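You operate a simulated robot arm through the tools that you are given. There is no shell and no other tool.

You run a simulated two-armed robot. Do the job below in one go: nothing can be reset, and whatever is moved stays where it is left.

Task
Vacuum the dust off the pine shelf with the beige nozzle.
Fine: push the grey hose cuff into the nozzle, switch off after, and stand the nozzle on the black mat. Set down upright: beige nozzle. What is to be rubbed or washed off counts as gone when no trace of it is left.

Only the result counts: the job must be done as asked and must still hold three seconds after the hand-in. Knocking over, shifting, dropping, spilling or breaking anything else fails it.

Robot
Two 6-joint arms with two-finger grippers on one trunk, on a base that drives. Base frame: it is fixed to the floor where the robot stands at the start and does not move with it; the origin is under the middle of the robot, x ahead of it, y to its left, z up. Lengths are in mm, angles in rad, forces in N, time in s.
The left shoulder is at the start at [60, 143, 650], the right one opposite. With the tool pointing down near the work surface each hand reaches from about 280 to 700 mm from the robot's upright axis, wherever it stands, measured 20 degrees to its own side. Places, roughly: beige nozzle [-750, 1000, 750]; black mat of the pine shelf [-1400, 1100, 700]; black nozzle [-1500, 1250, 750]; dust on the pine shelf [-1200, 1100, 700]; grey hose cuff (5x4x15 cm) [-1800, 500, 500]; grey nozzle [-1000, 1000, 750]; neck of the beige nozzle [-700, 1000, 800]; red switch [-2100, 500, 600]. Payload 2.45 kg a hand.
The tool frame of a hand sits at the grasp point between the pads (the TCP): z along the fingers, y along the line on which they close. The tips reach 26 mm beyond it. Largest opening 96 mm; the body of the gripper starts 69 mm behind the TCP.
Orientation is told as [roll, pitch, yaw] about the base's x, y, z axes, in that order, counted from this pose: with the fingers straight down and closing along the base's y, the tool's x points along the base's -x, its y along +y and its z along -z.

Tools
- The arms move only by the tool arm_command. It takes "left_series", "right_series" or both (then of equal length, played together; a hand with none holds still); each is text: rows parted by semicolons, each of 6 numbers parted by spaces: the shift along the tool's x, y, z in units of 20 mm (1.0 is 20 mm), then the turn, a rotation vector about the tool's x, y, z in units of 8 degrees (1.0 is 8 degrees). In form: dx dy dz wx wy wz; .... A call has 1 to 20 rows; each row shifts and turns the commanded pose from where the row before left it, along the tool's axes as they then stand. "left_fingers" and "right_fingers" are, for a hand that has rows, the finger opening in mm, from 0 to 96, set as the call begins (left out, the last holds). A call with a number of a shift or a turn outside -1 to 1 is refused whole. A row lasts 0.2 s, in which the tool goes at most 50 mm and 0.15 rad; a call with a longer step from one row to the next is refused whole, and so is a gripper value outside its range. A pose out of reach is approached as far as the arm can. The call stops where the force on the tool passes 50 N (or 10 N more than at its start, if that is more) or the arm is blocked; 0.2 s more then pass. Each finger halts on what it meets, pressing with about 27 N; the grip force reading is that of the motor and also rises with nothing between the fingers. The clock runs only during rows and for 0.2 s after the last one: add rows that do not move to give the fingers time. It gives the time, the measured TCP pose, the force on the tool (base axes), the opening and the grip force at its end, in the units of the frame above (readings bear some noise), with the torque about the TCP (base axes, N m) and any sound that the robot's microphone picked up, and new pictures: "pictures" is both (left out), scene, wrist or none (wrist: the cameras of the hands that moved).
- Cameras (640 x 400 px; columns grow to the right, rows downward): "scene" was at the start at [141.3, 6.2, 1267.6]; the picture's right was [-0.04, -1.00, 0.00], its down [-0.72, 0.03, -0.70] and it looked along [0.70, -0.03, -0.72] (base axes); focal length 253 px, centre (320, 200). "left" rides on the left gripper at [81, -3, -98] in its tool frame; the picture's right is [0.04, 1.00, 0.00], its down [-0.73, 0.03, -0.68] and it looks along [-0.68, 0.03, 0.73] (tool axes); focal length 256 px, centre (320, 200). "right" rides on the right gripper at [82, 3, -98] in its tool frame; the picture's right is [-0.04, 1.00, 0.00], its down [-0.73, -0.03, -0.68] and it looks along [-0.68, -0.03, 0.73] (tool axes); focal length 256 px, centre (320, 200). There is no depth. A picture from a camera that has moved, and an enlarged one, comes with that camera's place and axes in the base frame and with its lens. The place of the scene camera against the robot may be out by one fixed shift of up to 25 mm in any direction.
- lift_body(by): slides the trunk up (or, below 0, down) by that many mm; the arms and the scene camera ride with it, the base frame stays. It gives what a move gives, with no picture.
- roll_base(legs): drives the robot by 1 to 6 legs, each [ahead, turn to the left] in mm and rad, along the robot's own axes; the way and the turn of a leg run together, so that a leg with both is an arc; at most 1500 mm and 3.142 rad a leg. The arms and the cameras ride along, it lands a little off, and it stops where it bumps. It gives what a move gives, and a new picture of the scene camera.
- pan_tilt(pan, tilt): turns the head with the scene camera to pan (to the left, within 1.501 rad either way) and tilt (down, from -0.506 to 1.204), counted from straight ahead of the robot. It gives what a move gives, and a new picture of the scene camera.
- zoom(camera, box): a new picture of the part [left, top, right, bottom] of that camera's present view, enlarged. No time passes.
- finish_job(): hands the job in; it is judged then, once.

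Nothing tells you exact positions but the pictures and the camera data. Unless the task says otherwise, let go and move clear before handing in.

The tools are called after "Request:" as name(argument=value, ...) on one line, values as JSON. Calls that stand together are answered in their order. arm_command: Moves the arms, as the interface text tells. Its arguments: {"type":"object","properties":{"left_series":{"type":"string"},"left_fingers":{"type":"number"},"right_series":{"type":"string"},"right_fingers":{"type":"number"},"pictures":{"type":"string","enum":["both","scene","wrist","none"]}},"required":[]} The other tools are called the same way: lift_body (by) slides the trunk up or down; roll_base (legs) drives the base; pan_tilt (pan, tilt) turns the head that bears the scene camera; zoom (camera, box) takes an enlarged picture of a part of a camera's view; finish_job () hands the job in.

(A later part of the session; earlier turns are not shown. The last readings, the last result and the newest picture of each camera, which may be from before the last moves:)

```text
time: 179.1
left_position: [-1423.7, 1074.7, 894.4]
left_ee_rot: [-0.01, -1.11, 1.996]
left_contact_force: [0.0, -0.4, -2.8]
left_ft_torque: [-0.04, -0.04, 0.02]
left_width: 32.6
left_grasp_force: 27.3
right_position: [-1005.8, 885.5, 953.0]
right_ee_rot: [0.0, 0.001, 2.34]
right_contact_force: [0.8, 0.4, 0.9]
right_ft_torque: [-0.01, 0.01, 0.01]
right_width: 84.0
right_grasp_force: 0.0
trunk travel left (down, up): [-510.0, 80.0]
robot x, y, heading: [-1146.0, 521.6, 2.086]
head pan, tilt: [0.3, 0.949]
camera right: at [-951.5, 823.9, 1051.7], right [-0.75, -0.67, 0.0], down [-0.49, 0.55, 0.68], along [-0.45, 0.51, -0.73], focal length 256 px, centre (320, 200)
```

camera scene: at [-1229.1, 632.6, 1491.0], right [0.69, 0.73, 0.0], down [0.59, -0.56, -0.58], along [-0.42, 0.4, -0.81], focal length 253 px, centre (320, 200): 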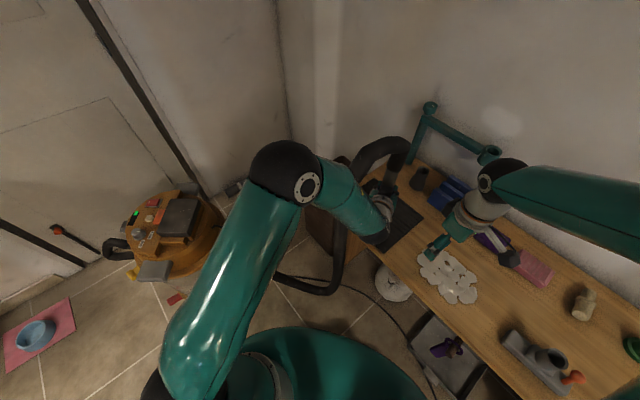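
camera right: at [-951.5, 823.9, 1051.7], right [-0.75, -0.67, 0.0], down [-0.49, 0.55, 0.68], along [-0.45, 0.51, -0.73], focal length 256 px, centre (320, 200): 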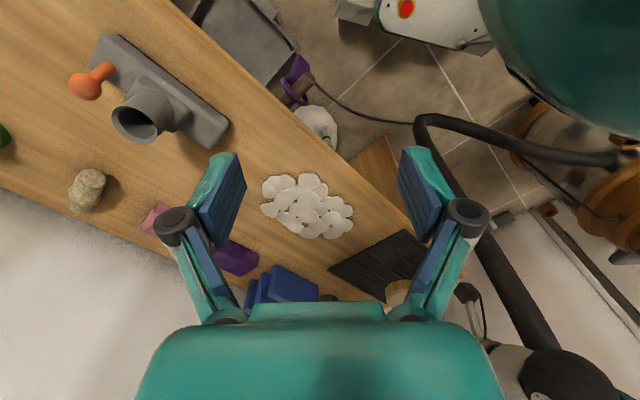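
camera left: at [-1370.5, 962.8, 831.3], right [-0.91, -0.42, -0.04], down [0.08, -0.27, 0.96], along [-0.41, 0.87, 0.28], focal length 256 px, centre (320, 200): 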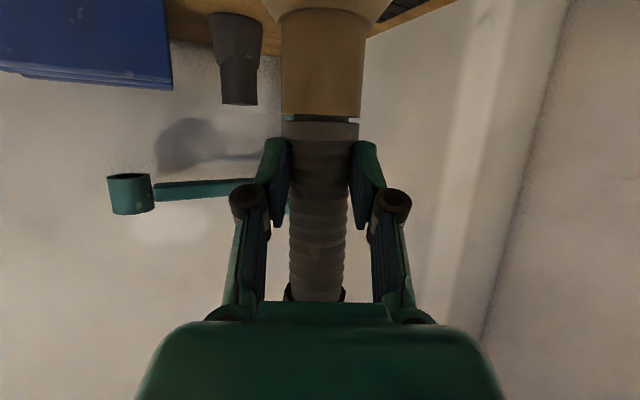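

Dust spans x -1262..-1065, y 1019..1172. I'll rotate the base right 0.4 rad, which carries the nozzle over the dust region.

Request:
roll_base(legs=[[0, -0.4]])

Request:
arm_command(right_series="0 0 0 0 0 -1;0 0 0 0 0 -1;0 0 0 0 0 -1;0 0 0 0 0 0", pictures="wrist")

```text
time: 180.9
left_position: [-1185.9, 1141.4, 894.3]
left_ee_rot: [-0.011, -1.108, 1.593]
left_contact_force: [1.0, -0.2, -2.2]
left_ft_torque: [-0.05, 0.0, 0.05]
left_width: 32.7
left_grasp_force: 27.0
right_position: [-874.6, 804.9, 953.9]
right_ee_rot: [-0.001, -0.001, 1.943]
right_contact_force: [-0.6, 0.0, 0.2]
right_ft_torque: [0.01, -0.01, 0.0]
right_width: 83.8
right_grasp_force: 0.0
trunk travel left (down, up): [-510.0, 80.0]
robot x, y, heading: [-1161.4, 521.9, 1.683]
head pan, tilt: [0.3, 0.949]
camera scene: at [-1197.9, 658.1, 1491.0], right [0.92, 0.4, 0.0], down [0.33, -0.74, -0.58], along [-0.23, 0.53, -0.81], focal length 253 px, centre (320, 200)
```

scene: 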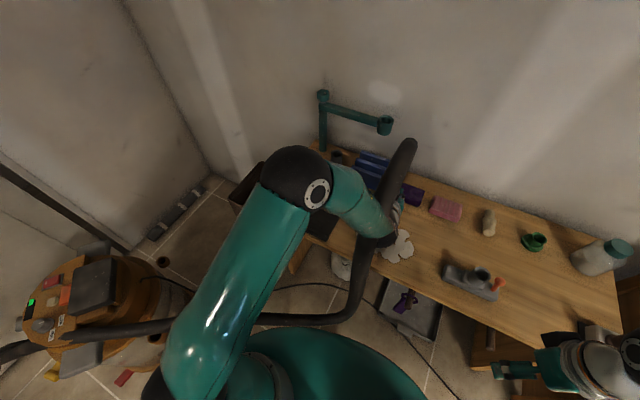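

```text
time: 181.9
left_position: [-1201.5, 1136.3, 895.4]
left_ee_rot: [-0.008, -1.108, 1.594]
left_contact_force: [0.2, 0.1, -2.5]
left_ft_torque: [-0.04, -0.02, 0.0]
left_width: 32.4
left_grasp_force: 26.9
right_position: [-888.3, 800.3, 955.7]
right_ee_rot: [-0.001, -0.001, 2.362]
right_contact_force: [0.1, -0.3, 0.4]
right_ft_torque: [0.02, 0.01, 0.0]
right_width: 83.9
right_grasp_force: 0.0
trunk travel left (down, up): [-510.0, 80.0]
robot x, y, heading: [-1163.2, 519.8, 1.682]
head pan, tilt: [0.3, 0.949]
camera right: at [-834.1, 740.6, 1052.0], right [-0.73, -0.68, 0.0], down [-0.5, 0.54, 0.68], along [-0.46, 0.5, -0.73], focal length 256 px, centre (320, 200)
```

right: 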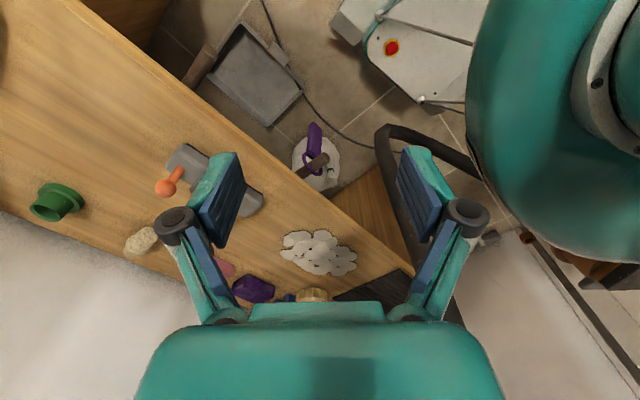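

Now I lower the nozzle toward the dust surface.

Request:
arm_command(left_series="0.448 0 0.2225 0 0 0;0.448 0 0.2225 0 0 0;0.448 0 0.2225 0 0 0;0.36 0 0.178 0 0 0;0 0 0 0 0 0", pictures="none")

Request:
arm_command(left_series="0.09 0 0.045 0 0 0;0.05 0 0.025 0 0 0;0 0 0 0 0 0", pictures="wrist")

Request:
zoom(camera="right", box=[240, 200, 400, 310])

```text
time: 183.1
left_position: [-1200.0, 1139.0, 857.9]
left_ee_rot: [-0.009, -1.108, 1.595]
left_contact_force: [0.6, 0.8, -2.9]
left_ft_torque: [-0.04, 0.0, -0.01]
left_width: 32.9
left_grasp_force: 27.0
right_position: [-889.5, 801.0, 954.4]
right_ee_rot: [-0.002, 0.0, 2.362]
right_contact_force: [-0.1, -0.4, 0.1]
right_ft_torque: [-0.03, -0.04, 0.01]
right_width: 84.1
right_grasp_force: 0.1
trunk travel left (down, up): [-510.0, 80.0]
robot x, y, heading: [-1161.6, 519.8, 1.683]
head pan, tilt: [0.3, 0.949]
```

```text
time: 183.9
left_position: [-1199.4, 1137.1, 854.5]
left_ee_rot: [-0.011, -1.111, 1.593]
left_contact_force: [-0.7, 0.7, -2.6]
left_ft_torque: [-0.08, -0.02, 0.0]
left_width: 33.1
left_grasp_force: 27.4
right_position: [-888.5, 801.1, 954.6]
right_ee_rot: [0.0, 0.0, 2.361]
right_contact_force: [-0.2, -0.8, 0.3]
right_ft_torque: [-0.01, 0.03, 0.01]
right_width: 84.0
right_grasp_force: 0.1
trunk travel left (down, up): [-510.0, 80.0]
robot x, y, heading: [-1159.7, 515.1, 1.687]
head pan, tilt: [0.3, 0.949]
camera left: at [-1196.0, 1014.0, 824.8], right [-1.0, -0.03, -0.04], down [-0.03, -0.28, 0.96], along [-0.04, 0.96, 0.28], focal length 256 px, centre (320, 200)
```

left: 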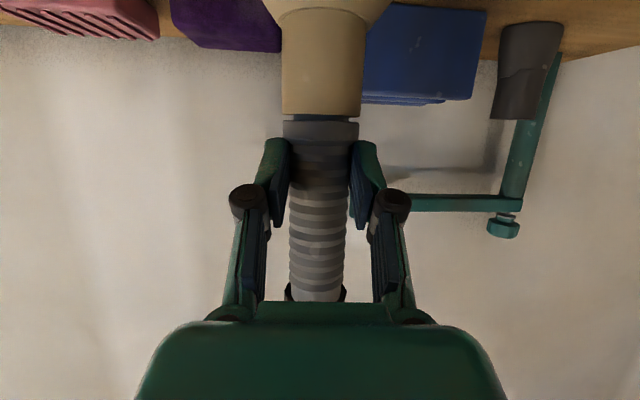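

```text
3.64 times, centred on (320, 255) of right
camera zoom: at [-834.1, 740.5, 1052.0], right [-0.73, -0.68, 0.0], down [-0.5, 0.54, 0.68], along [-0.46, 0.5, -0.73], focal length 931 px, centre (320, 0)
```

zoom: 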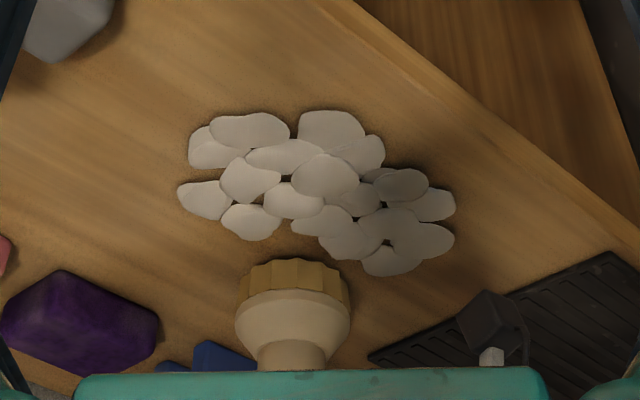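

The nozzle stands just behind the dust patch. I'll lower to contact.

Request:
arm_command(left_series="0.09 0 0.045 0 0 0;0 0 0 0 0 0", pictures="none")

Request:
arm_command(left_series="0.09 0 0.045 0 0 0;0 0 0 0 0 0", pictures="none")

```text
time: 184.5
left_position: [-1200.4, 1138.4, 851.4]
left_ee_rot: [-0.011, -1.109, 1.593]
left_contact_force: [-0.2, 0.2, -2.2]
left_ft_torque: [-0.05, 0.0, 0.0]
left_width: 33.0
left_grasp_force: 26.9
right_position: [-889.4, 801.1, 954.4]
right_ee_rot: [0.0, 0.001, 2.362]
right_contact_force: [0.4, 0.0, 0.2]
right_ft_torque: [0.03, 0.01, 0.03]
right_width: 83.7
right_grasp_force: 0.0
trunk travel left (down, up): [-510.0, 80.0]
robot x, y, heading: [-1158.2, 518.9, 1.686]
head pan, tilt: [0.3, 0.949]
```

```text
time: 185.1
left_position: [-1200.1, 1137.2, 850.5]
left_ee_rot: [-0.011, -1.107, 1.592]
left_contact_force: [-0.4, -0.4, -2.2]
left_ft_torque: [-0.08, 0.0, -0.01]
left_width: 32.9
left_grasp_force: 26.5
right_position: [-889.0, 801.3, 954.3]
right_ee_rot: [0.0, 0.0, 2.362]
right_contact_force: [-1.1, 0.1, -0.6]
right_ft_torque: [-0.01, 0.01, -0.03]
right_width: 83.8
right_grasp_force: 0.2
trunk travel left (down, up): [-510.0, 80.0]
robot x, y, heading: [-1161.8, 521.3, 1.686]
head pan, tilt: [0.3, 0.949]
```

Request:
arm_command(left_series="0.09 0 0.045 0 0 0;0 0 0 0 0 0", pictures="none")

Request:
arm_command(left_series="0.09 0 0.045 0 0 0;0 0 0 0 0 0", pictures="none")

Request:
arm_command(left_series="0.09 0 0.045 0 0 0;0 0 0 0 0 0", pictures="none")

```text
time: 185.7
left_position: [-1200.8, 1138.9, 849.1]
left_ee_rot: [-0.008, -1.109, 1.593]
left_contact_force: [-0.4, 0.6, -3.1]
left_ft_torque: [-0.06, -0.02, 0.02]
left_width: 32.7
left_grasp_force: 27.2
right_position: [-890.2, 801.1, 955.7]
right_ee_rot: [0.0, 0.0, 2.362]
right_contact_force: [0.3, 0.6, -0.3]
right_ft_torque: [-0.01, -0.01, 0.01]
right_width: 84.2
right_grasp_force: 0.2
trunk travel left (down, up): [-510.0, 80.0]
robot x, y, heading: [-1160.2, 523.6, 1.688]
head pan, tilt: [0.3, 0.949]
```

```text
time: 186.3
left_position: [-1201.1, 1138.5, 845.9]
left_ee_rot: [-0.007, -1.109, 1.593]
left_contact_force: [0.0, 0.6, -2.7]
left_ft_torque: [-0.08, -0.01, -0.03]
left_width: 32.5
left_grasp_force: 27.2
right_position: [-888.8, 800.6, 956.1]
right_ee_rot: [0.0, -0.001, 2.363]
right_contact_force: [0.7, -0.7, 0.6]
right_ft_torque: [-0.02, 0.01, 0.01]
right_width: 83.9
right_grasp_force: 0.2
trunk travel left (down, up): [-510.0, 80.0]
robot x, y, heading: [-1164.7, 517.7, 1.683]
head pan, tilt: [0.3, 0.949]
```

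```text
time: 186.9
left_position: [-1201.4, 1138.2, 845.0]
left_ee_rot: [-0.008, -1.109, 1.593]
left_contact_force: [-0.6, -1.0, -1.2]
left_ft_torque: [-0.06, 0.03, 0.02]
left_width: 32.7
left_grasp_force: 27.3
right_position: [-890.1, 801.8, 954.9]
right_ee_rot: [-0.001, 0.001, 2.362]
right_contact_force: [0.5, -0.9, 1.1]
right_ft_torque: [-0.03, -0.04, 0.04]
right_width: 84.3
right_grasp_force: 0.1
trunk travel left (down, up): [-510.0, 80.0]
robot x, y, heading: [-1160.9, 519.4, 1.685]
head pan, tilt: [0.3, 0.949]
```

Request:
arm_command(left_series="0.07 0 0.035 0 0 0;0 0 0 0 0 0", pictures="none")

Request:
arm_command(left_series="0.06 0 0.03 0 0 0;0 0 0 0 0 0", pictures="wrist")

Request:
zoom(camera="right", box=[240, 200, 400, 310])

```text
time: 187.5
left_position: [-1200.7, 1137.6, 844.8]
left_ee_rot: [-0.009, -1.111, 1.593]
left_contact_force: [-0.4, -0.5, 3.8]
left_ft_torque: [0.03, 0.21, 0.03]
left_width: 32.7
left_grasp_force: 26.9
right_position: [-889.0, 800.9, 954.4]
right_ee_rot: [0.002, 0.0, 2.361]
right_contact_force: [-0.1, -0.7, 0.3]
right_ft_torque: [0.04, 0.01, 0.04]
right_width: 83.8
right_grasp_force: 0.0
trunk travel left (down, up): [-510.0, 80.0]
robot x, y, heading: [-1161.1, 518.9, 1.683]
head pan, tilt: [0.3, 0.949]
```

```text
time: 188.1
left_position: [-1201.3, 1137.0, 844.8]
left_ee_rot: [-0.01, -1.114, 1.594]
left_contact_force: [-0.5, 0.0, 10.9]
left_ft_torque: [-0.01, 0.12, -0.04]
left_width: 32.9
left_grasp_force: 26.4
right_position: [-888.5, 798.9, 955.8]
right_ee_rot: [0.002, 0.002, 2.359]
right_contact_force: [0.1, -0.5, 0.2]
right_ft_torque: [-0.01, 0.01, -0.02]
right_width: 84.1
right_grasp_force: 0.0
trunk travel left (down, up): [-510.0, 80.0]
robot x, y, heading: [-1161.1, 518.6, 1.69]
head pan, tilt: [0.3, 0.949]
camera left: at [-1196.6, 1013.7, 814.0], right [-1.0, -0.03, -0.04], down [-0.03, -0.29, 0.96], along [-0.04, 0.96, 0.29], focal length 256 px, centre (320, 200)
```

left: 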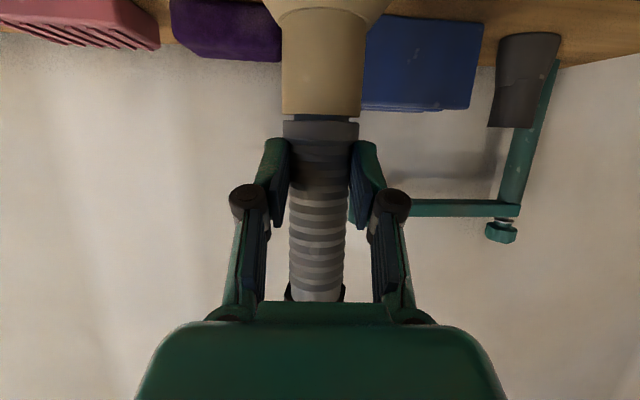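

```text
3.64 times, centred on (320, 255) of right
camera zoom: at [-834.0, 739.3, 1052.4], right [-0.73, -0.68, 0.0], down [-0.5, 0.54, 0.68], along [-0.46, 0.5, -0.73], focal length 931 px, centre (320, 0)
```

zoom: 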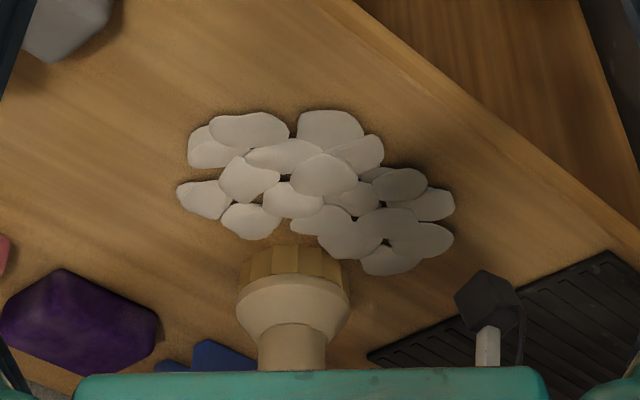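

Light contact made. I'll start sweeping: first across to the right along the back edge of the dust.

Request:
arm_command(left_series="0.17 0 -0.33 0 0 0;0.17 0 -0.33 0 0 0;0 -0.6 0 0 0 0;0 -0.6 0 0 0 0;0 -0.6 0 0 0 0;0 -0.6 0 0 0 0;0 -0.6 0 0 0 0;0 -0.6 0 0 0 0;0 -0.6 0 0 0 0;0 -0.6 0 0 0 0;0 0 0 0 0 0", pictures="wrist")

Request:
zoom(camera="right", box=[240, 200, 400, 310])

```text
time: 190.7
left_position: [-1133.9, 1135.1, 844.0]
left_ee_rot: [-0.039, -1.109, 1.666]
left_contact_force: [0.1, -0.2, -0.9]
left_ft_torque: [-0.06, 0.11, 0.05]
left_width: 33.0
left_grasp_force: 27.1
right_position: [-895.8, 799.6, 954.5]
right_ee_rot: [-0.002, 0.0, 2.365]
right_contact_force: [0.1, 0.4, -0.6]
right_ft_torque: [0.01, 0.06, 0.01]
right_width: 84.2
right_grasp_force: 0.1
trunk travel left (down, up): [-510.0, 80.0]
robot x, y, heading: [-1160.0, 520.4, 1.682]
head pan, tilt: [0.3, 0.949]
stopped in row 11 (left hand): the arm was blocked; the commanded pose is now the measured one
camera left: at [-1123.9, 1011.8, 815.2], right [-1.0, -0.08, -0.05], down [-0.03, -0.28, 0.96], along [-0.09, 0.96, 0.28], focal length 256 px, centre (320, 200)
```

left: 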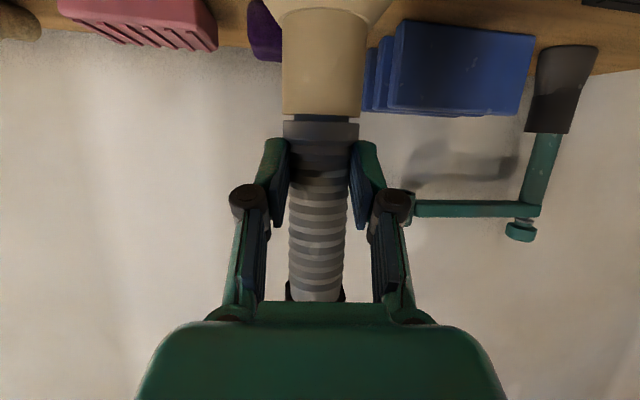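

```text
3.64 times, centred on (320, 255) of right
camera zoom: at [-839.5, 739.9, 1051.0], right [-0.73, -0.68, 0.0], down [-0.5, 0.54, 0.68], along [-0.46, 0.5, -0.73], focal length 931 px, centre (320, 0)
```

zoom: 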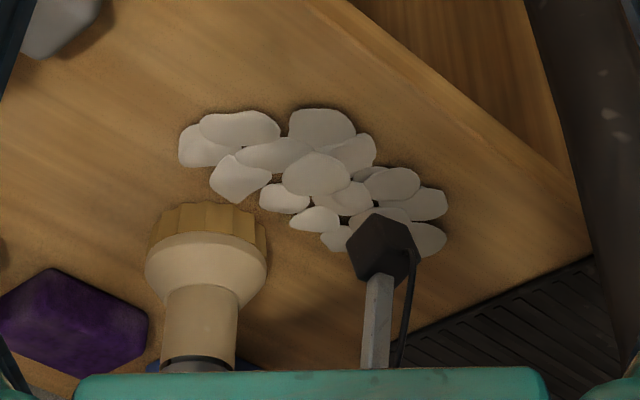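

Dust vanishes where the nozzle passes. Now I sweep straight toward the robot through the patch.

Request:
arm_command(left_series="0.3 0 -0.61 0 0 0;0.3 0 -0.61 0 0 0;0.3 0 -0.61 0 0 0;0.3 0 -0.61 0 0 0;0.3 0 -0.61 0 0 0;0.3 0 -0.61 0 0 0;0.3 0 -0.61 0 0 0;0.3 0 -0.61 0 0 0;0.3 0 -0.61 0 0 0;0.3 0 -0.61 0 0 0;0 0 0 0 0 0", pictures="wrist")

Request:
zoom(camera="right", box=[240, 200, 400, 310])

```text
time: 191.8
left_position: [-1158.3, 1096.1, 844.1]
left_ee_rot: [-0.055, -1.115, 1.747]
left_contact_force: [-0.7, -1.2, 6.4]
left_ft_torque: [-0.2, 0.32, 0.05]
left_width: 33.2
left_grasp_force: 27.0
right_position: [-890.7, 800.5, 956.1]
right_ee_rot: [-0.001, 0.0, 2.361]
right_contact_force: [-0.1, 0.7, 0.4]
right_ft_torque: [-0.02, -0.02, -0.03]
right_width: 84.1
right_grasp_force: 0.1
trunk travel left (down, up): [-510.0, 80.0]
robot x, y, heading: [-1161.5, 517.8, 1.684]
head pan, tilt: [0.3, 0.949]
stopped in row 5 (left hand): the force on the tool passed its limit at 51 N (the readings are from after the stop); the commanded pose is now the measured one
camera left: at [-1140.1, 974.6, 814.0], right [-0.99, -0.15, -0.06], down [-0.01, -0.29, 0.96], along [-0.16, 0.94, 0.29], focal length 256 px, centre (320, 200)
```

left: 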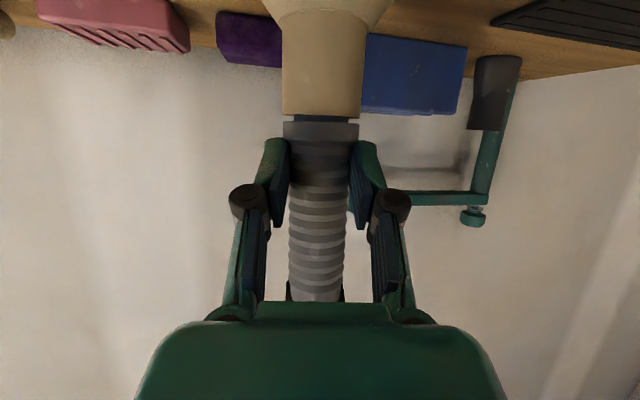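

```text
3.64 times, centred on (320, 255) of right
camera zoom: at [-834.4, 740.5, 1054.5], right [-0.73, -0.68, 0.0], down [-0.5, 0.54, 0.68], along [-0.46, 0.5, -0.73], focal length 931 px, centre (320, 0)
```

zoom: 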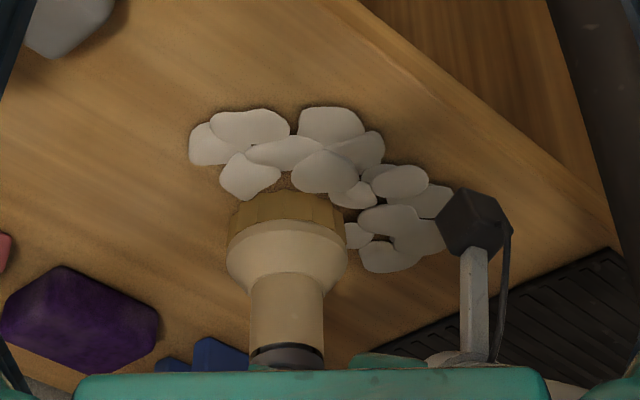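

The force limit tripped: the nozzle drags strongly when pressed. I'll raise it 4 mm so it just skims, and check.

Request:
arm_command(left_series="-0.18 0 -0.09 0 0 0;0 0 0 0 0 0", pictures="none")

Request:
arm_command(left_series="0.25 0 -0.5 0 0 0;0.25 0 -0.5 0 0 0;0.25 0 -0.5 0 0 0;0 0 0 0 0 0", pictures="wrist")

Request:
zoom(camera="right", box=[240, 200, 400, 310])

```text
time: 192.3
left_position: [-1157.2, 1096.3, 846.9]
left_ee_rot: [-0.052, -1.113, 1.742]
left_contact_force: [0.4, 0.1, -3.1]
left_ft_torque: [-0.08, 0.0, -0.03]
left_width: 32.7
left_grasp_force: 27.0
right_position: [-888.9, 801.2, 956.7]
right_ee_rot: [0.001, 0.0, 2.362]
right_contact_force: [0.7, -0.1, 0.4]
right_ft_torque: [-0.02, 0.01, -0.01]
right_width: 84.1
right_grasp_force: 0.1
trunk travel left (down, up): [-510.0, 80.0]
robot x, y, heading: [-1160.4, 517.4, 1.685]
head pan, tilt: [0.3, 0.949]
```

```text
time: 193.3
left_position: [-1174.4, 1070.3, 845.0]
left_ee_rot: [-0.06, -1.115, 1.795]
left_contact_force: [2.5, 10.8, 25.7]
left_ft_torque: [1.22, 0.31, -0.25]
left_width: 32.6
left_grasp_force: 27.2
right_position: [-888.5, 799.0, 955.2]
right_ee_rot: [-0.001, -0.002, 2.362]
right_contact_force: [0.3, -1.0, 0.5]
right_ft_torque: [-0.01, 0.0, -0.03]
right_width: 84.2
right_grasp_force: 0.0
trunk travel left (down, up): [-510.0, 80.0]
robot x, y, heading: [-1162.7, 517.7, 1.687]
head pan, tilt: [0.3, 0.949]
camera left: at [-1149.2, 949.7, 814.2], right [-0.98, -0.19, -0.06], down [-0.01, -0.29, 0.96], along [-0.2, 0.94, 0.29], focal length 256 px, centre (320, 200)
```

left: 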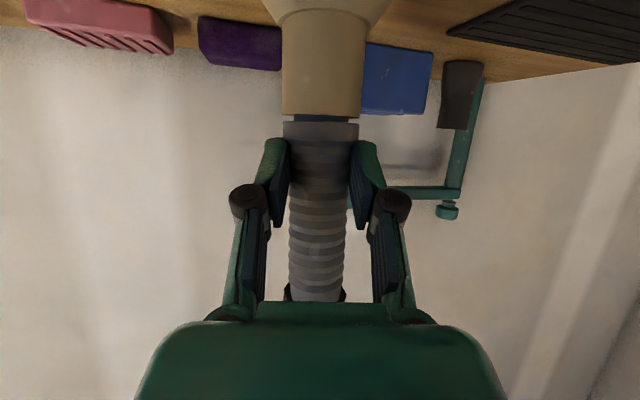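

```text
3.64 times, centred on (320, 255) of right
camera zoom: at [-833.6, 739.3, 1052.6], right [-0.73, -0.68, 0.0], down [-0.5, 0.54, 0.68], along [-0.46, 0.5, -0.73], focal length 931 px, centre (320, 0)
```

zoom: 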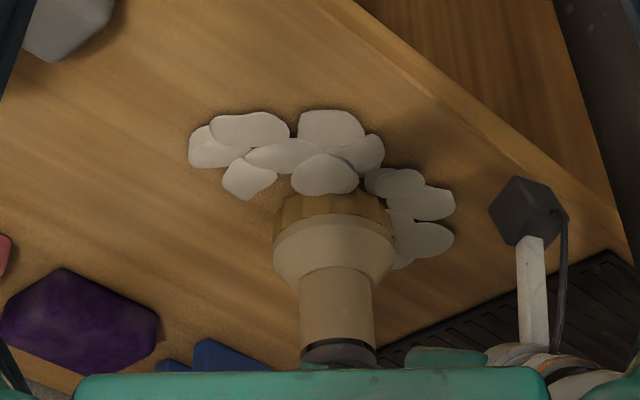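

The arm deviates because its wrist limit binds when the hand is this close. I'll raise the nozzle, back the base off 120 mm, lower the trunk a bit and level the hand, then resume more extended.

Request:
arm_command(left_series="-0.45 0 -0.22 0 0 0;-0.45 0 -0.22 0 0 0;-0.45 0 -0.22 0 0 0;-0.45 0 -0.22 0 0 0;-0.45 0 -0.22 0 0 0;-0.45 0 -0.22 -0.18 0 0;0 0 0 -0.18 0 0;0 0 0 0 0 0", pictures="none")

Request:
roll_base(legs=[[-130, 0]])

Request:
arm_command(left_series="-0.3 0 0.6 0 0 0;-0.3 0 0.6 0 0 0;-0.3 0 0.6 0 0 0;-0.3 0 0.6 0 0 0;-0.3 0 0.6 0 0 0;-0.3 0 0.6 0 0 0;-0.3 0 0.6 0 0 0;-0.3 0 0.6 0 0 0;-0.3 0 0.6 0 0 0;0 0 0 0 0 0", pictures="wrist")

```text
time: 195.3
left_position: [-1181.6, 1071.2, 901.1]
left_ee_rot: [-0.007, -1.098, 1.8]
left_contact_force: [-0.1, -1.0, -4.0]
left_ft_torque: [-0.03, 0.01, 0.01]
left_width: 32.7
left_grasp_force: 26.8
right_position: [-888.7, 800.5, 956.6]
right_ee_rot: [0.001, 0.001, 2.362]
right_contact_force: [-0.3, -0.6, 0.2]
right_ft_torque: [0.0, -0.02, -0.03]
right_width: 83.8
right_grasp_force: 0.1
trunk travel left (down, up): [-510.0, 80.0]
robot x, y, heading: [-1161.6, 522.7, 1.689]
head pan, tilt: [0.3, 0.949]
stopped in row 8 (left hand): the arm was blocked; the commanded pose is now the measured one
```

```text
time: 196.7
left_position: [-1165.0, 936.9, 902.9]
left_ee_rot: [-0.008, -1.102, 1.803]
left_contact_force: [0.4, -0.6, -1.6]
left_ft_torque: [-0.04, -0.01, 0.03]
left_width: 32.7
left_grasp_force: 27.0
right_position: [-873.2, 666.5, 957.3]
right_ee_rot: [-0.001, -0.002, 2.36]
right_contact_force: [0.0, -0.6, 1.0]
right_ft_torque: [0.02, 0.0, 0.04]
right_width: 84.1
right_grasp_force: 0.1
trunk travel left (down, up): [-510.0, 80.0]
robot x, y, heading: [-1144.7, 384.4, 1.686]
head pan, tilt: [0.3, 0.949]
camera scene: at [-1181.8, 520.0, 1491.3], right [0.92, 0.4, 0.0], down [0.33, -0.74, -0.58], along [-0.23, 0.53, -0.81], focal length 253 px, centre (320, 200)
```

scene: 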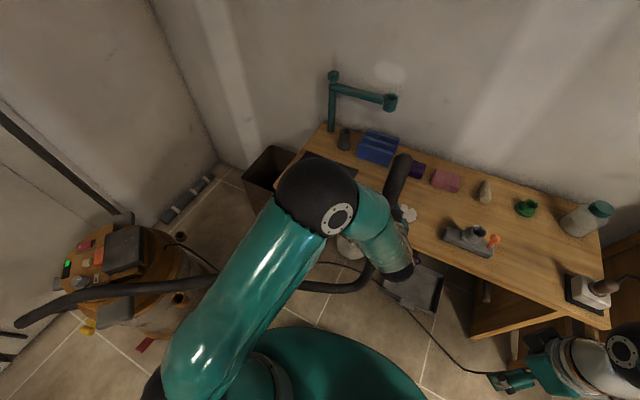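

```text
time: 198.9
left_position: [-1191.6, 1056.8, 901.3]
left_ee_rot: [-0.009, -1.099, 1.802]
left_contact_force: [0.7, -0.2, -2.3]
left_ft_torque: [-0.05, 0.0, 0.0]
left_width: 32.7
left_grasp_force: 26.9
right_position: [-873.8, 668.6, 957.5]
right_ee_rot: [0.0, 0.001, 2.359]
right_contact_force: [-0.3, 0.2, 0.1]
right_ft_torque: [0.02, 0.02, -0.03]
right_width: 84.2
right_grasp_force: 0.0
trunk travel left (down, up): [-510.0, 80.0]
robot x, y, heading: [-1145.4, 385.5, 1.686]
head pan, tilt: [0.3, 0.949]
camera left: at [-1162.1, 935.0, 873.3], right [-0.97, -0.24, -0.04], down [0.03, -0.27, 0.96], along [-0.24, 0.93, 0.27], focal length 256 px, centre (320, 200)
```

left: 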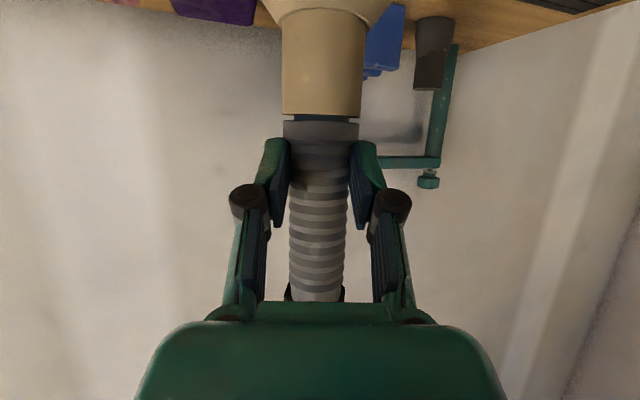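

Now the arm is well extended. I'll raise the arm 60 mm and lower the trunk 60 mm to gain wrist margin.

Request:
arm_command(left_series="-0.45 0 -0.22 0 0 0;-0.45 0 -0.22 0 0 0;-0.45 0 -0.22 0 0 0;-0.45 0 -0.22 0 0 0;-0.45 0 -0.22 0 0 0;-0.45 0 -0.22 0 0 0;0 0 0 0 0 0", pictures="none")

Request:
lift_body(by=-70)

Request:
arm_command(right_series="-1 0 0 0 0 0;-1 0 0 0 0 0;-1 0 0 0 0 0;-1 0 0 0 0 0;-1 0 0 0 0 0;0 0 0 0 0 0", pictures="wrist")

Request:
zoom(camera="right", box=[220, 180, 400, 310])

```text
time: 200.5
left_position: [-1191.5, 1057.9, 960.6]
left_ee_rot: [-0.01, -1.099, 1.8]
left_contact_force: [-0.2, -0.1, -3.3]
left_ft_torque: [-0.02, -0.03, 0.01]
left_width: 32.9
left_grasp_force: 26.7
right_position: [-873.6, 667.8, 956.2]
right_ee_rot: [0.001, 0.0, 2.36]
right_contact_force: [-0.2, -0.1, 0.3]
right_ft_torque: [0.0, -0.02, 0.02]
right_width: 83.7
right_grasp_force: 0.0
trunk travel left (down, up): [-510.0, 80.0]
robot x, y, heading: [-1144.5, 388.1, 1.686]
head pan, tilt: [0.3, 0.949]
```

```text
time: 201.5
left_position: [-1192.1, 1056.1, 892.4]
left_ee_rot: [-0.009, -1.101, 1.801]
left_contact_force: [-0.8, -0.6, -2.3]
left_ft_torque: [-0.02, 0.0, 0.01]
left_width: 32.9
left_grasp_force: 26.1
right_position: [-873.6, 666.4, 887.1]
right_ee_rot: [-0.001, -0.001, 2.361]
right_contact_force: [-0.3, -0.4, 0.0]
right_ft_torque: [0.03, 0.01, 0.01]
right_width: 83.8
right_grasp_force: 0.2
trunk travel left (down, up): [-440.0, 150.0]
robot x, y, heading: [-1147.4, 383.0, 1.685]
head pan, tilt: [0.3, 0.949]
```

```text
time: 202.9
left_position: [-1191.4, 1056.1, 892.6]
left_ee_rot: [-0.008, -1.099, 1.803]
left_contact_force: [0.2, 0.2, -2.4]
left_ft_torque: [-0.04, -0.02, 0.01]
left_width: 32.9
left_grasp_force: 26.8
right_position: [-943.8, 739.7, 885.8]
right_ee_rot: [0.001, 0.0, 2.36]
right_contact_force: [0.1, 0.1, -0.4]
right_ft_torque: [0.01, -0.02, -0.02]
right_width: 84.1
right_grasp_force: 0.1
trunk travel left (down, up): [-440.0, 150.0]
robot x, y, heading: [-1145.7, 387.2, 1.685]
head pan, tilt: [0.3, 0.949]
camera right: at [-889.6, 678.0, 983.8], right [-0.73, -0.68, 0.0], down [-0.5, 0.54, 0.68], along [-0.46, 0.5, -0.73], focal length 256 px, centre (320, 200)
```

right: 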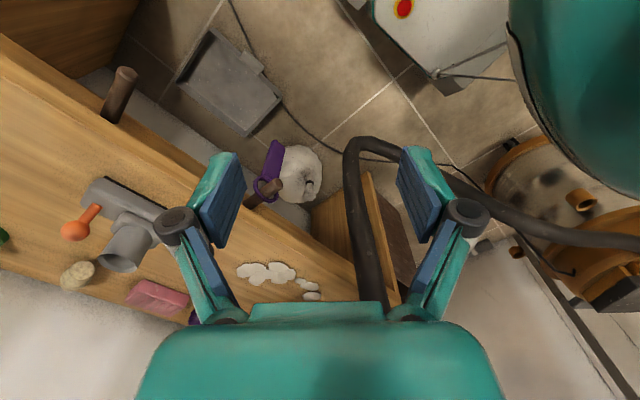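

```text
3.08 times, centred on (310, 245) of right
camera zoom: at [-889.6, 678.0, 983.8], right [-0.73, -0.68, 0.0], down [-0.5, 0.54, 0.68], along [-0.46, 0.5, -0.73], focal length 788 px, centre (351, 62)
```

zoom: 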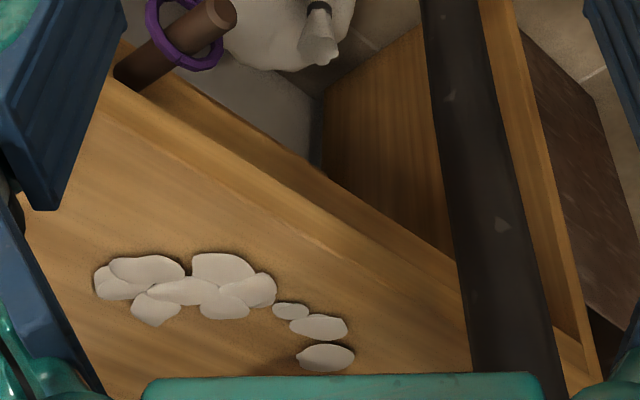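

About ten blobs remain, from (-1260, 1100) to (-1080, 1120). I'll lower the nozzle to skim just above the surface.

Request:
arm_command(left_series="0.448 0 0.2225 0 0 0;0.448 0 0.2225 0 0 0;0.448 0 0.2225 0 0 0;0.448 0 0.2225 0 0 0;0.18 0 0.09 0 0 0;0 0 0 0 0 0", pictures="none")

Request:
zoom(camera="right", box=[220, 180, 400, 310])

```text
time: 204.3
left_position: [-1191.3, 1056.9, 847.4]
left_ee_rot: [-0.009, -1.101, 1.8]
left_contact_force: [-1.4, -0.9, -2.4]
left_ft_torque: [-0.07, -0.02, 0.02]
left_width: 32.7
left_grasp_force: 27.2
right_position: [-943.4, 738.4, 886.3]
right_ee_rot: [0.001, 0.0, 2.359]
right_contact_force: [0.3, 0.8, 1.0]
right_ft_torque: [0.0, 0.01, -0.02]
right_width: 83.9
right_grasp_force: 0.0
trunk travel left (down, up): [-440.0, 150.0]
robot x, y, heading: [-1140.9, 389.5, 1.684]
head pan, tilt: [0.3, 0.949]
```

```text
3.08 times, centred on (310, 245) of right
camera zoom: at [-889.4, 678.0, 983.8], right [-0.73, -0.68, 0.0], down [-0.5, 0.54, 0.68], along [-0.46, 0.5, -0.73], focal length 788 px, centre (351, 62)
```

zoom: 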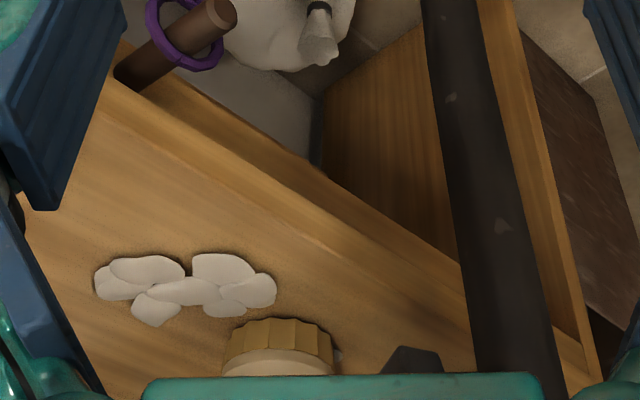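

The nearest blobs already vanished under the skimming nozzle. I'll move it through the remaining cluster.

Request:
arm_command(left_series="0.216 -0.54 -0.436 0 0 0;0.216 -0.54 -0.436 0 0 0;0.216 -0.54 -0.436 0 0 0;0.216 -0.54 -0.436 0 0 0;0.203 -0.493 -0.41 0 0 0;0.203 -0.493 -0.41 0 0 0;0.203 -0.493 -0.41 0 0 0;0 0 0 0 0 0", pictures="none")

Request:
zoom(camera="right", box=[220, 180, 400, 310])

```text
time: 206.3
left_position: [-1149.8, 1022.8, 845.9]
left_ee_rot: [-0.032, -1.087, 1.899]
left_contact_force: [-0.5, -0.8, -2.1]
left_ft_torque: [-0.06, -0.03, 0.0]
left_width: 32.8
left_grasp_force: 26.7
right_position: [-944.4, 738.5, 887.9]
right_ee_rot: [-0.002, 0.001, 2.359]
right_contact_force: [0.8, 0.4, 0.0]
right_ft_torque: [0.0, -0.04, 0.01]
right_width: 83.8
right_grasp_force: 0.1
trunk travel left (down, up): [-440.0, 150.0]
robot x, y, heading: [-1147.1, 385.5, 1.681]
head pan, tilt: [0.3, 0.949]
stopped in row 8 (left hand): the arm was blocked; the commanded pose is now the measured one
```

```text
3.08 times, centred on (310, 245) of right
camera zoom: at [-889.7, 678.2, 984.0], right [-0.73, -0.68, 0.0], down [-0.5, 0.54, 0.68], along [-0.46, 0.5, -0.73], focal length 788 px, centre (351, 62)
```

zoom: 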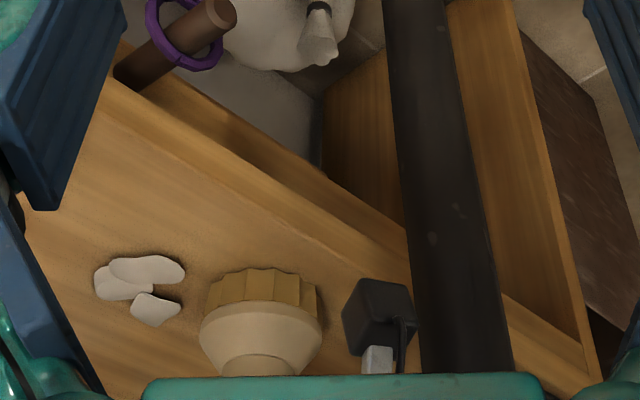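

Three blobs remain on the right. I'll lift slightly, rotate the base right 0.13 rad and come down again.

Request:
arm_command(left_series="-0.448 0 -0.2225 0 0 0;0 0 0 0 0 0", pictures="none")

Request:
roll_base(legs=[[0, -0.13]])

Request:
zoom(camera="right", box=[200, 170, 440, 310])

```text
time: 206.9
left_position: [-1149.0, 1022.0, 852.0]
left_ee_rot: [-0.023, -1.084, 1.892]
left_contact_force: [-0.3, 0.6, -3.3]
left_ft_torque: [-0.1, -0.01, 0.01]
left_width: 32.9
left_grasp_force: 26.7
right_position: [-943.8, 738.8, 886.2]
right_ee_rot: [-0.001, 0.0, 2.361]
right_contact_force: [0.4, -0.6, 0.2]
right_ft_torque: [-0.02, 0.04, 0.0]
right_width: 84.1
right_grasp_force: 0.0
trunk travel left (down, up): [-440.0, 150.0]
robot x, y, heading: [-1146.0, 386.8, 1.687]
head pan, tilt: [0.3, 0.949]
```

```text
time: 208.0
left_position: [-1070.2, 1021.6, 855.4]
left_ee_rot: [-0.032, -1.086, 1.773]
left_contact_force: [0.4, 0.2, -2.8]
left_ft_torque: [-0.07, -0.02, 0.02]
left_width: 32.8
left_grasp_force: 27.3
right_position: [-900.5, 709.1, 887.3]
right_ee_rot: [0.0, 0.0, 2.229]
right_contact_force: [0.4, 0.1, 0.1]
right_ft_torque: [-0.02, -0.05, 0.01]
right_width: 84.2
right_grasp_force: 0.1
trunk travel left (down, up): [-440.0, 150.0]
robot x, y, heading: [-1153.9, 384.2, 1.558]
head pan, tilt: [0.3, 0.949]
camera scene: at [-1170.8, 526.8, 1421.6], right [0.96, 0.28, 0.0], down [0.23, -0.78, -0.58], along [-0.16, 0.56, -0.81], focal length 253 px, centre (320, 200)
```

scene: 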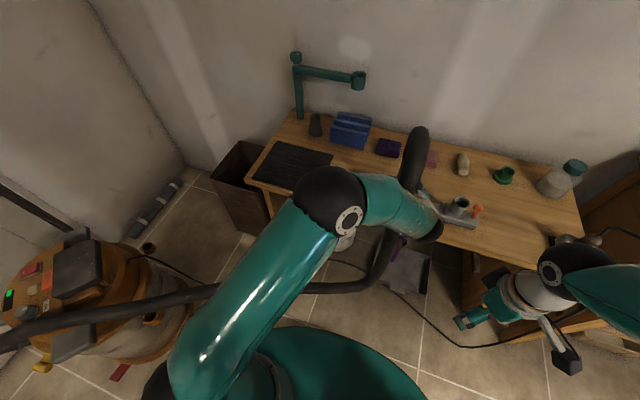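

```text
2.67 times, centred on (320, 240) of right
camera zoom: at [-853.2, 642.1, 984.8], right [-0.82, -0.58, 0.0], down [-0.43, 0.6, 0.68], along [-0.39, 0.55, -0.73], focal length 683 px, centre (320, 93)
```

zoom: 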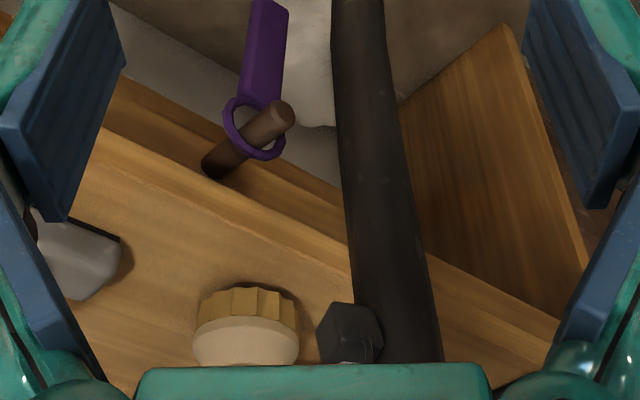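

Request:
arm_command(left_series="0.36 0 0.19 0 0 0;-0.233 0 0.4425 0 0 0;-0.233 0 0.4425 0 0 0;-0.233 0 0.4425 0 0 0;-0.233 0 0.4425 0 0 0;-0.233 0 0.4425 0 0 0;-0.233 0 0.4425 0 0 0;0 0 0 0 0 0", pictures="none")

Request:
zoom(camera="right", box=[200, 170, 440, 310])

```text
time: 209.8
left_position: [-1086.2, 1078.8, 847.2]
left_ee_rot: [-0.03, -1.085, 1.773]
left_contact_force: [0.5, 0.5, -2.9]
left_ft_torque: [-0.09, 0.01, 0.03]
left_width: 32.8
left_grasp_force: 26.4
right_position: [-906.0, 708.2, 887.4]
right_ee_rot: [0.0, -0.001, 2.229]
right_contact_force: [0.8, -0.9, 0.1]
right_ft_torque: [-0.01, -0.02, -0.03]
right_width: 83.9
right_grasp_force: 0.2
trunk travel left (down, up): [-440.0, 150.0]
robot x, y, heading: [-1149.7, 385.9, 1.549]
head pan, tilt: [0.3, 0.949]
```

```text
2.67 times, centred on (320, 240) of right
camera zoom: at [-858.9, 642.0, 984.7], right [-0.82, -0.58, 0.0], down [-0.43, 0.6, 0.68], along [-0.39, 0.55, -0.73], focal length 683 px, centre (320, 93)
```

zoom: 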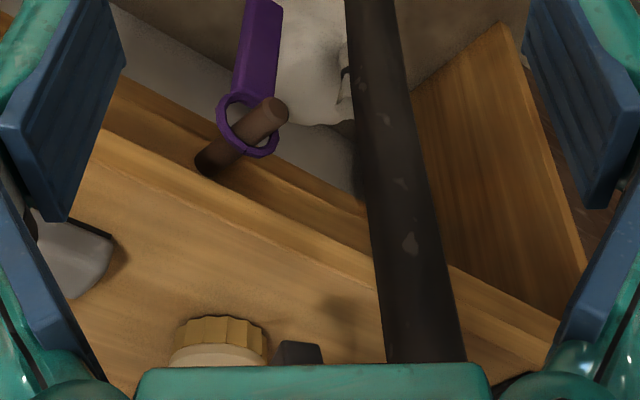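

I'll lift the nozzle and rotate back left toward the mat, to inspect the whole dust area.

Request:
arm_command(left_series="-0.4425 0 -0.233 0 0 0;-0.4425 0 -0.233 0 0 0;-0.4425 0 -0.233 0 0 0;-0.4425 0 -0.233 0 0 0;-0.4425 0 -0.233 0 0 0;-0.4425 0 -0.233 0 0 0;0 0 0 0 0 0", pictures="none")

Request:
roll_base(legs=[[0, 0.45]])

Request:
arm_command(right_series="0 0 0 0 0 0", pictures="wrist")

```text
time: 211.4
left_position: [-1086.3, 1078.8, 906.0]
left_ee_rot: [-0.032, -1.086, 1.774]
left_contact_force: [0.5, -0.4, -1.5]
left_ft_torque: [-0.03, 0.01, 0.01]
left_width: 32.7
left_grasp_force: 26.8
right_position: [-906.2, 708.7, 887.7]
right_ee_rot: [0.001, 0.0, 2.23]
right_contact_force: [0.0, -0.7, 0.4]
right_ft_torque: [0.0, 0.01, 0.0]
right_width: 84.0
right_grasp_force: 0.1
trunk travel left (down, up): [-440.0, 150.0]
robot x, y, heading: [-1149.0, 384.0, 1.554]
head pan, tilt: [0.3, 0.949]
```

```text
time: 213.2
left_position: [-1394.4, 1039.0, 906.2]
left_ee_rot: [-0.029, -1.085, 2.226]
left_contact_force: [0.0, 0.7, -2.2]
left_ft_torque: [-0.06, -0.03, -0.01]
left_width: 32.8
left_grasp_force: 26.6
right_position: [-1069.5, 784.7, 886.2]
right_ee_rot: [0.0, 0.001, 2.68]
right_contact_force: [-0.6, 0.6, -0.1]
right_ft_torque: [0.03, 0.02, -0.02]
right_width: 83.9
right_grasp_force: 0.1
trunk travel left (down, up): [-440.0, 150.0]
robot x, y, heading: [-1132.1, 393.3, 2.006]
head pan, tilt: [0.3, 0.949]
camera scene: at [-1207.8, 514.5, 1420.9], right [0.74, 0.67, 0.0], down [0.55, -0.6, -0.58], along [-0.39, 0.43, -0.81], focal length 253 px, centre (320, 200)
```

scene: 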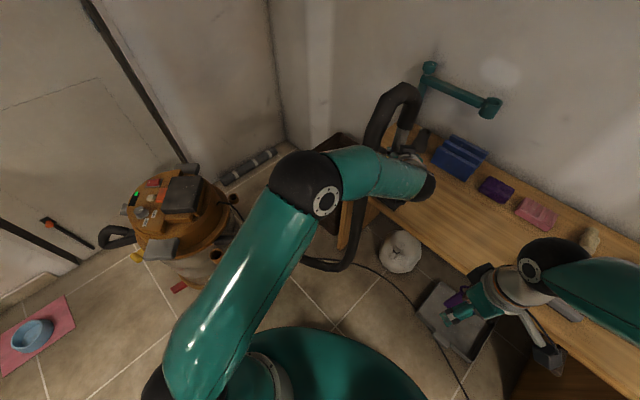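

```text
time: 213.6
left_position: [-1375.6, 1050.2, 905.2]
left_ee_rot: [-0.03, -1.083, 2.227]
left_contact_force: [-1.6, 0.4, -3.3]
left_ft_torque: [-0.01, -0.01, 0.02]
left_width: 32.6
left_grasp_force: 26.5
right_position: [-1048.2, 796.5, 888.2]
right_ee_rot: [0.001, 0.002, 2.684]
right_contact_force: [-0.4, 0.0, -0.4]
right_ft_torque: [-0.01, 0.0, 0.02]
right_width: 83.7
right_grasp_force: 0.0
trunk travel left (down, up): [-440.0, 150.0]
robot x, y, heading: [-1136.3, 400.9, 2.007]
head pan, tilt: [0.3, 0.949]
camera right: at [-978.7, 758.3, 984.8], right [-0.48, -0.88, 0.0], down [-0.65, 0.35, 0.68], along [-0.6, 0.32, -0.73], focal length 256 px, centre (320, 200)
```

right: 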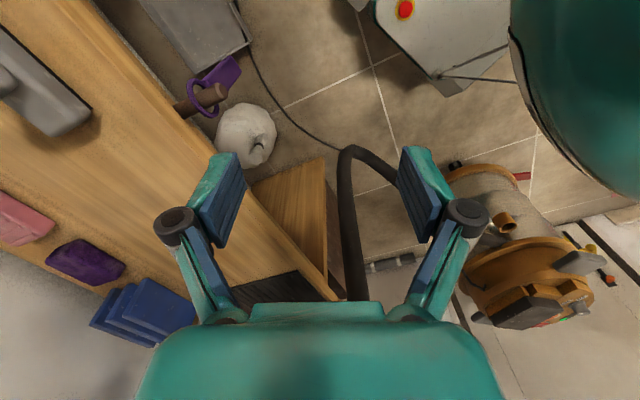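

The bench looks clean now. I'll zoom in on the former dust area from both cameras.

Request:
zoom(camera="scene", box=[370, 150, 560, 300])

Request:
zoom(camera="right", box=[0, 60, 340, 320])

```text
2.67 times, centred on (465, 225) of scene
camera zoom: at [-1208.7, 516.6, 1420.9], right [0.74, 0.67, 0.0], down [0.55, -0.6, -0.58], along [-0.39, 0.43, -0.81], focal length 675 px, centre (-67, 133)
```

zoom: 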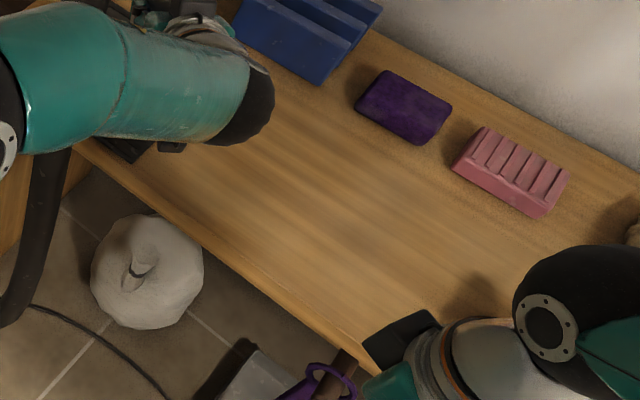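

```text
1.54 times, centred on (170, 190) of right
camera zoom: at [-978.7, 758.3, 984.8], right [-0.48, -0.88, 0.0], down [-0.65, 0.35, 0.68], along [-0.6, 0.32, -0.73], focal length 394 px, centre (551, 215)
```

zoom: 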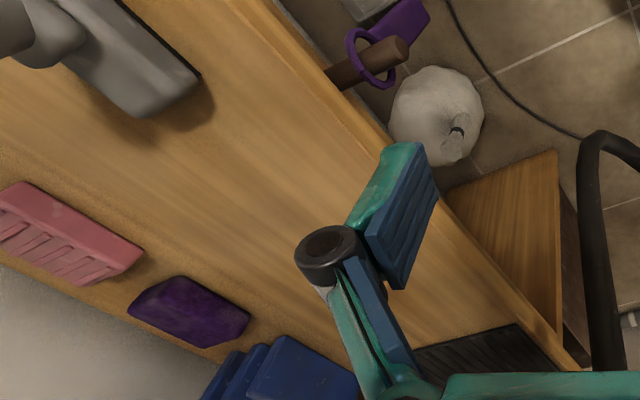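

The dust is gone in the visible area. Now I level the hand, move the nozzle over the mat's centre and lower it.

Request:
arm_command(left_series="0 0 0 -0.15 -0.18 0;-0.23 0.17 0.45 0 0 0;-0.23 0.17 0.45 0 0 0;-0.23 0.17 0.45 0 0 0;-0.23 0.17 0.45 0 0 0;-0.23 0.17 0.45 0 0 0;0 0 0 0 0 0", pictures="wrist")

Request:
arm_command(right_series="-0.8 0 0 0 0 0;-0.8 0 0 0 0 0;-0.8 0 0 0 0 0;-0.8 0 0 0 0 0;-0.8 0 0 0 0 0;0 0 0 0 0 0", pictures="wrist")

```text
time: 215.2
left_position: [-1418.1, 1079.5, 906.8]
left_ee_rot: [-0.01, -1.11, 2.229]
left_contact_force: [-0.4, 0.2, -2.9]
left_ft_torque: [-0.08, -0.03, 0.02]
left_width: 32.7
left_grasp_force: 27.1
right_position: [-1049.3, 796.9, 887.9]
right_ee_rot: [-0.001, -0.002, 2.682]
right_contact_force: [0.5, -0.2, -0.3]
right_ft_torque: [0.01, 0.0, 0.04]
right_width: 84.0
right_grasp_force: 0.1
trunk travel left (down, up): [-440.0, 150.0]
robot x, y, heading: [-1135.6, 396.8, 2.014]
head pan, tilt: [0.3, 0.949]
camera left: at [-1341.2, 983.5, 877.8], right [-0.79, -0.62, -0.04], down [0.14, -0.24, 0.96], along [-0.6, 0.75, 0.28], focal length 256 px, centre (320, 200)
```

left: 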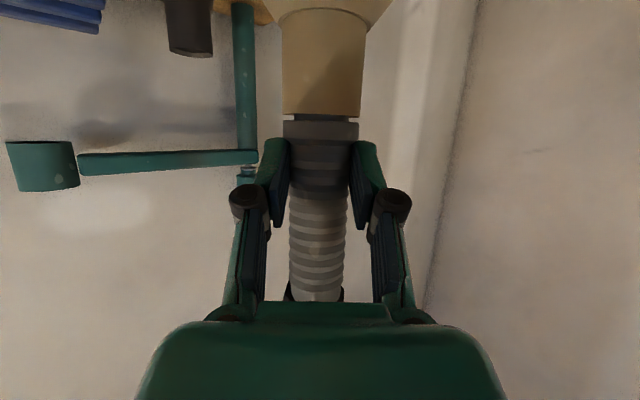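

```text
time: 216.6
left_position: [-1417.9, 1080.0, 907.0]
left_ee_rot: [-0.011, -1.11, 2.23]
left_contact_force: [-0.1, 0.4, -2.3]
left_ft_torque: [-0.05, -0.06, 0.01]
left_width: 32.6
left_grasp_force: 26.9
right_position: [-1120.0, 832.0, 887.6]
right_ee_rot: [-0.002, 0.001, 2.683]
right_contact_force: [1.1, -0.2, 0.1]
right_ft_torque: [-0.03, -0.03, -0.01]
right_width: 84.3
right_grasp_force: 0.0
trunk travel left (down, up): [-440.0, 150.0]
robot x, y, heading: [-1133.4, 400.1, 2.01]
head pan, tilt: [0.3, 0.949]
camera right: at [-1049.3, 792.9, 985.1], right [-0.48, -0.88, 0.0], down [-0.64, 0.35, 0.68], along [-0.6, 0.32, -0.73], focal length 256 px, centre (320, 200)
```

right: 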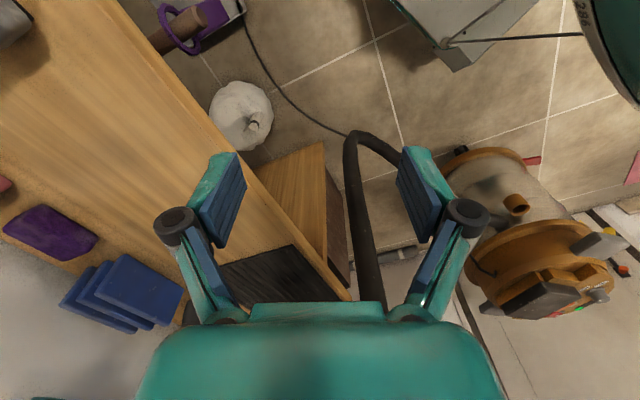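

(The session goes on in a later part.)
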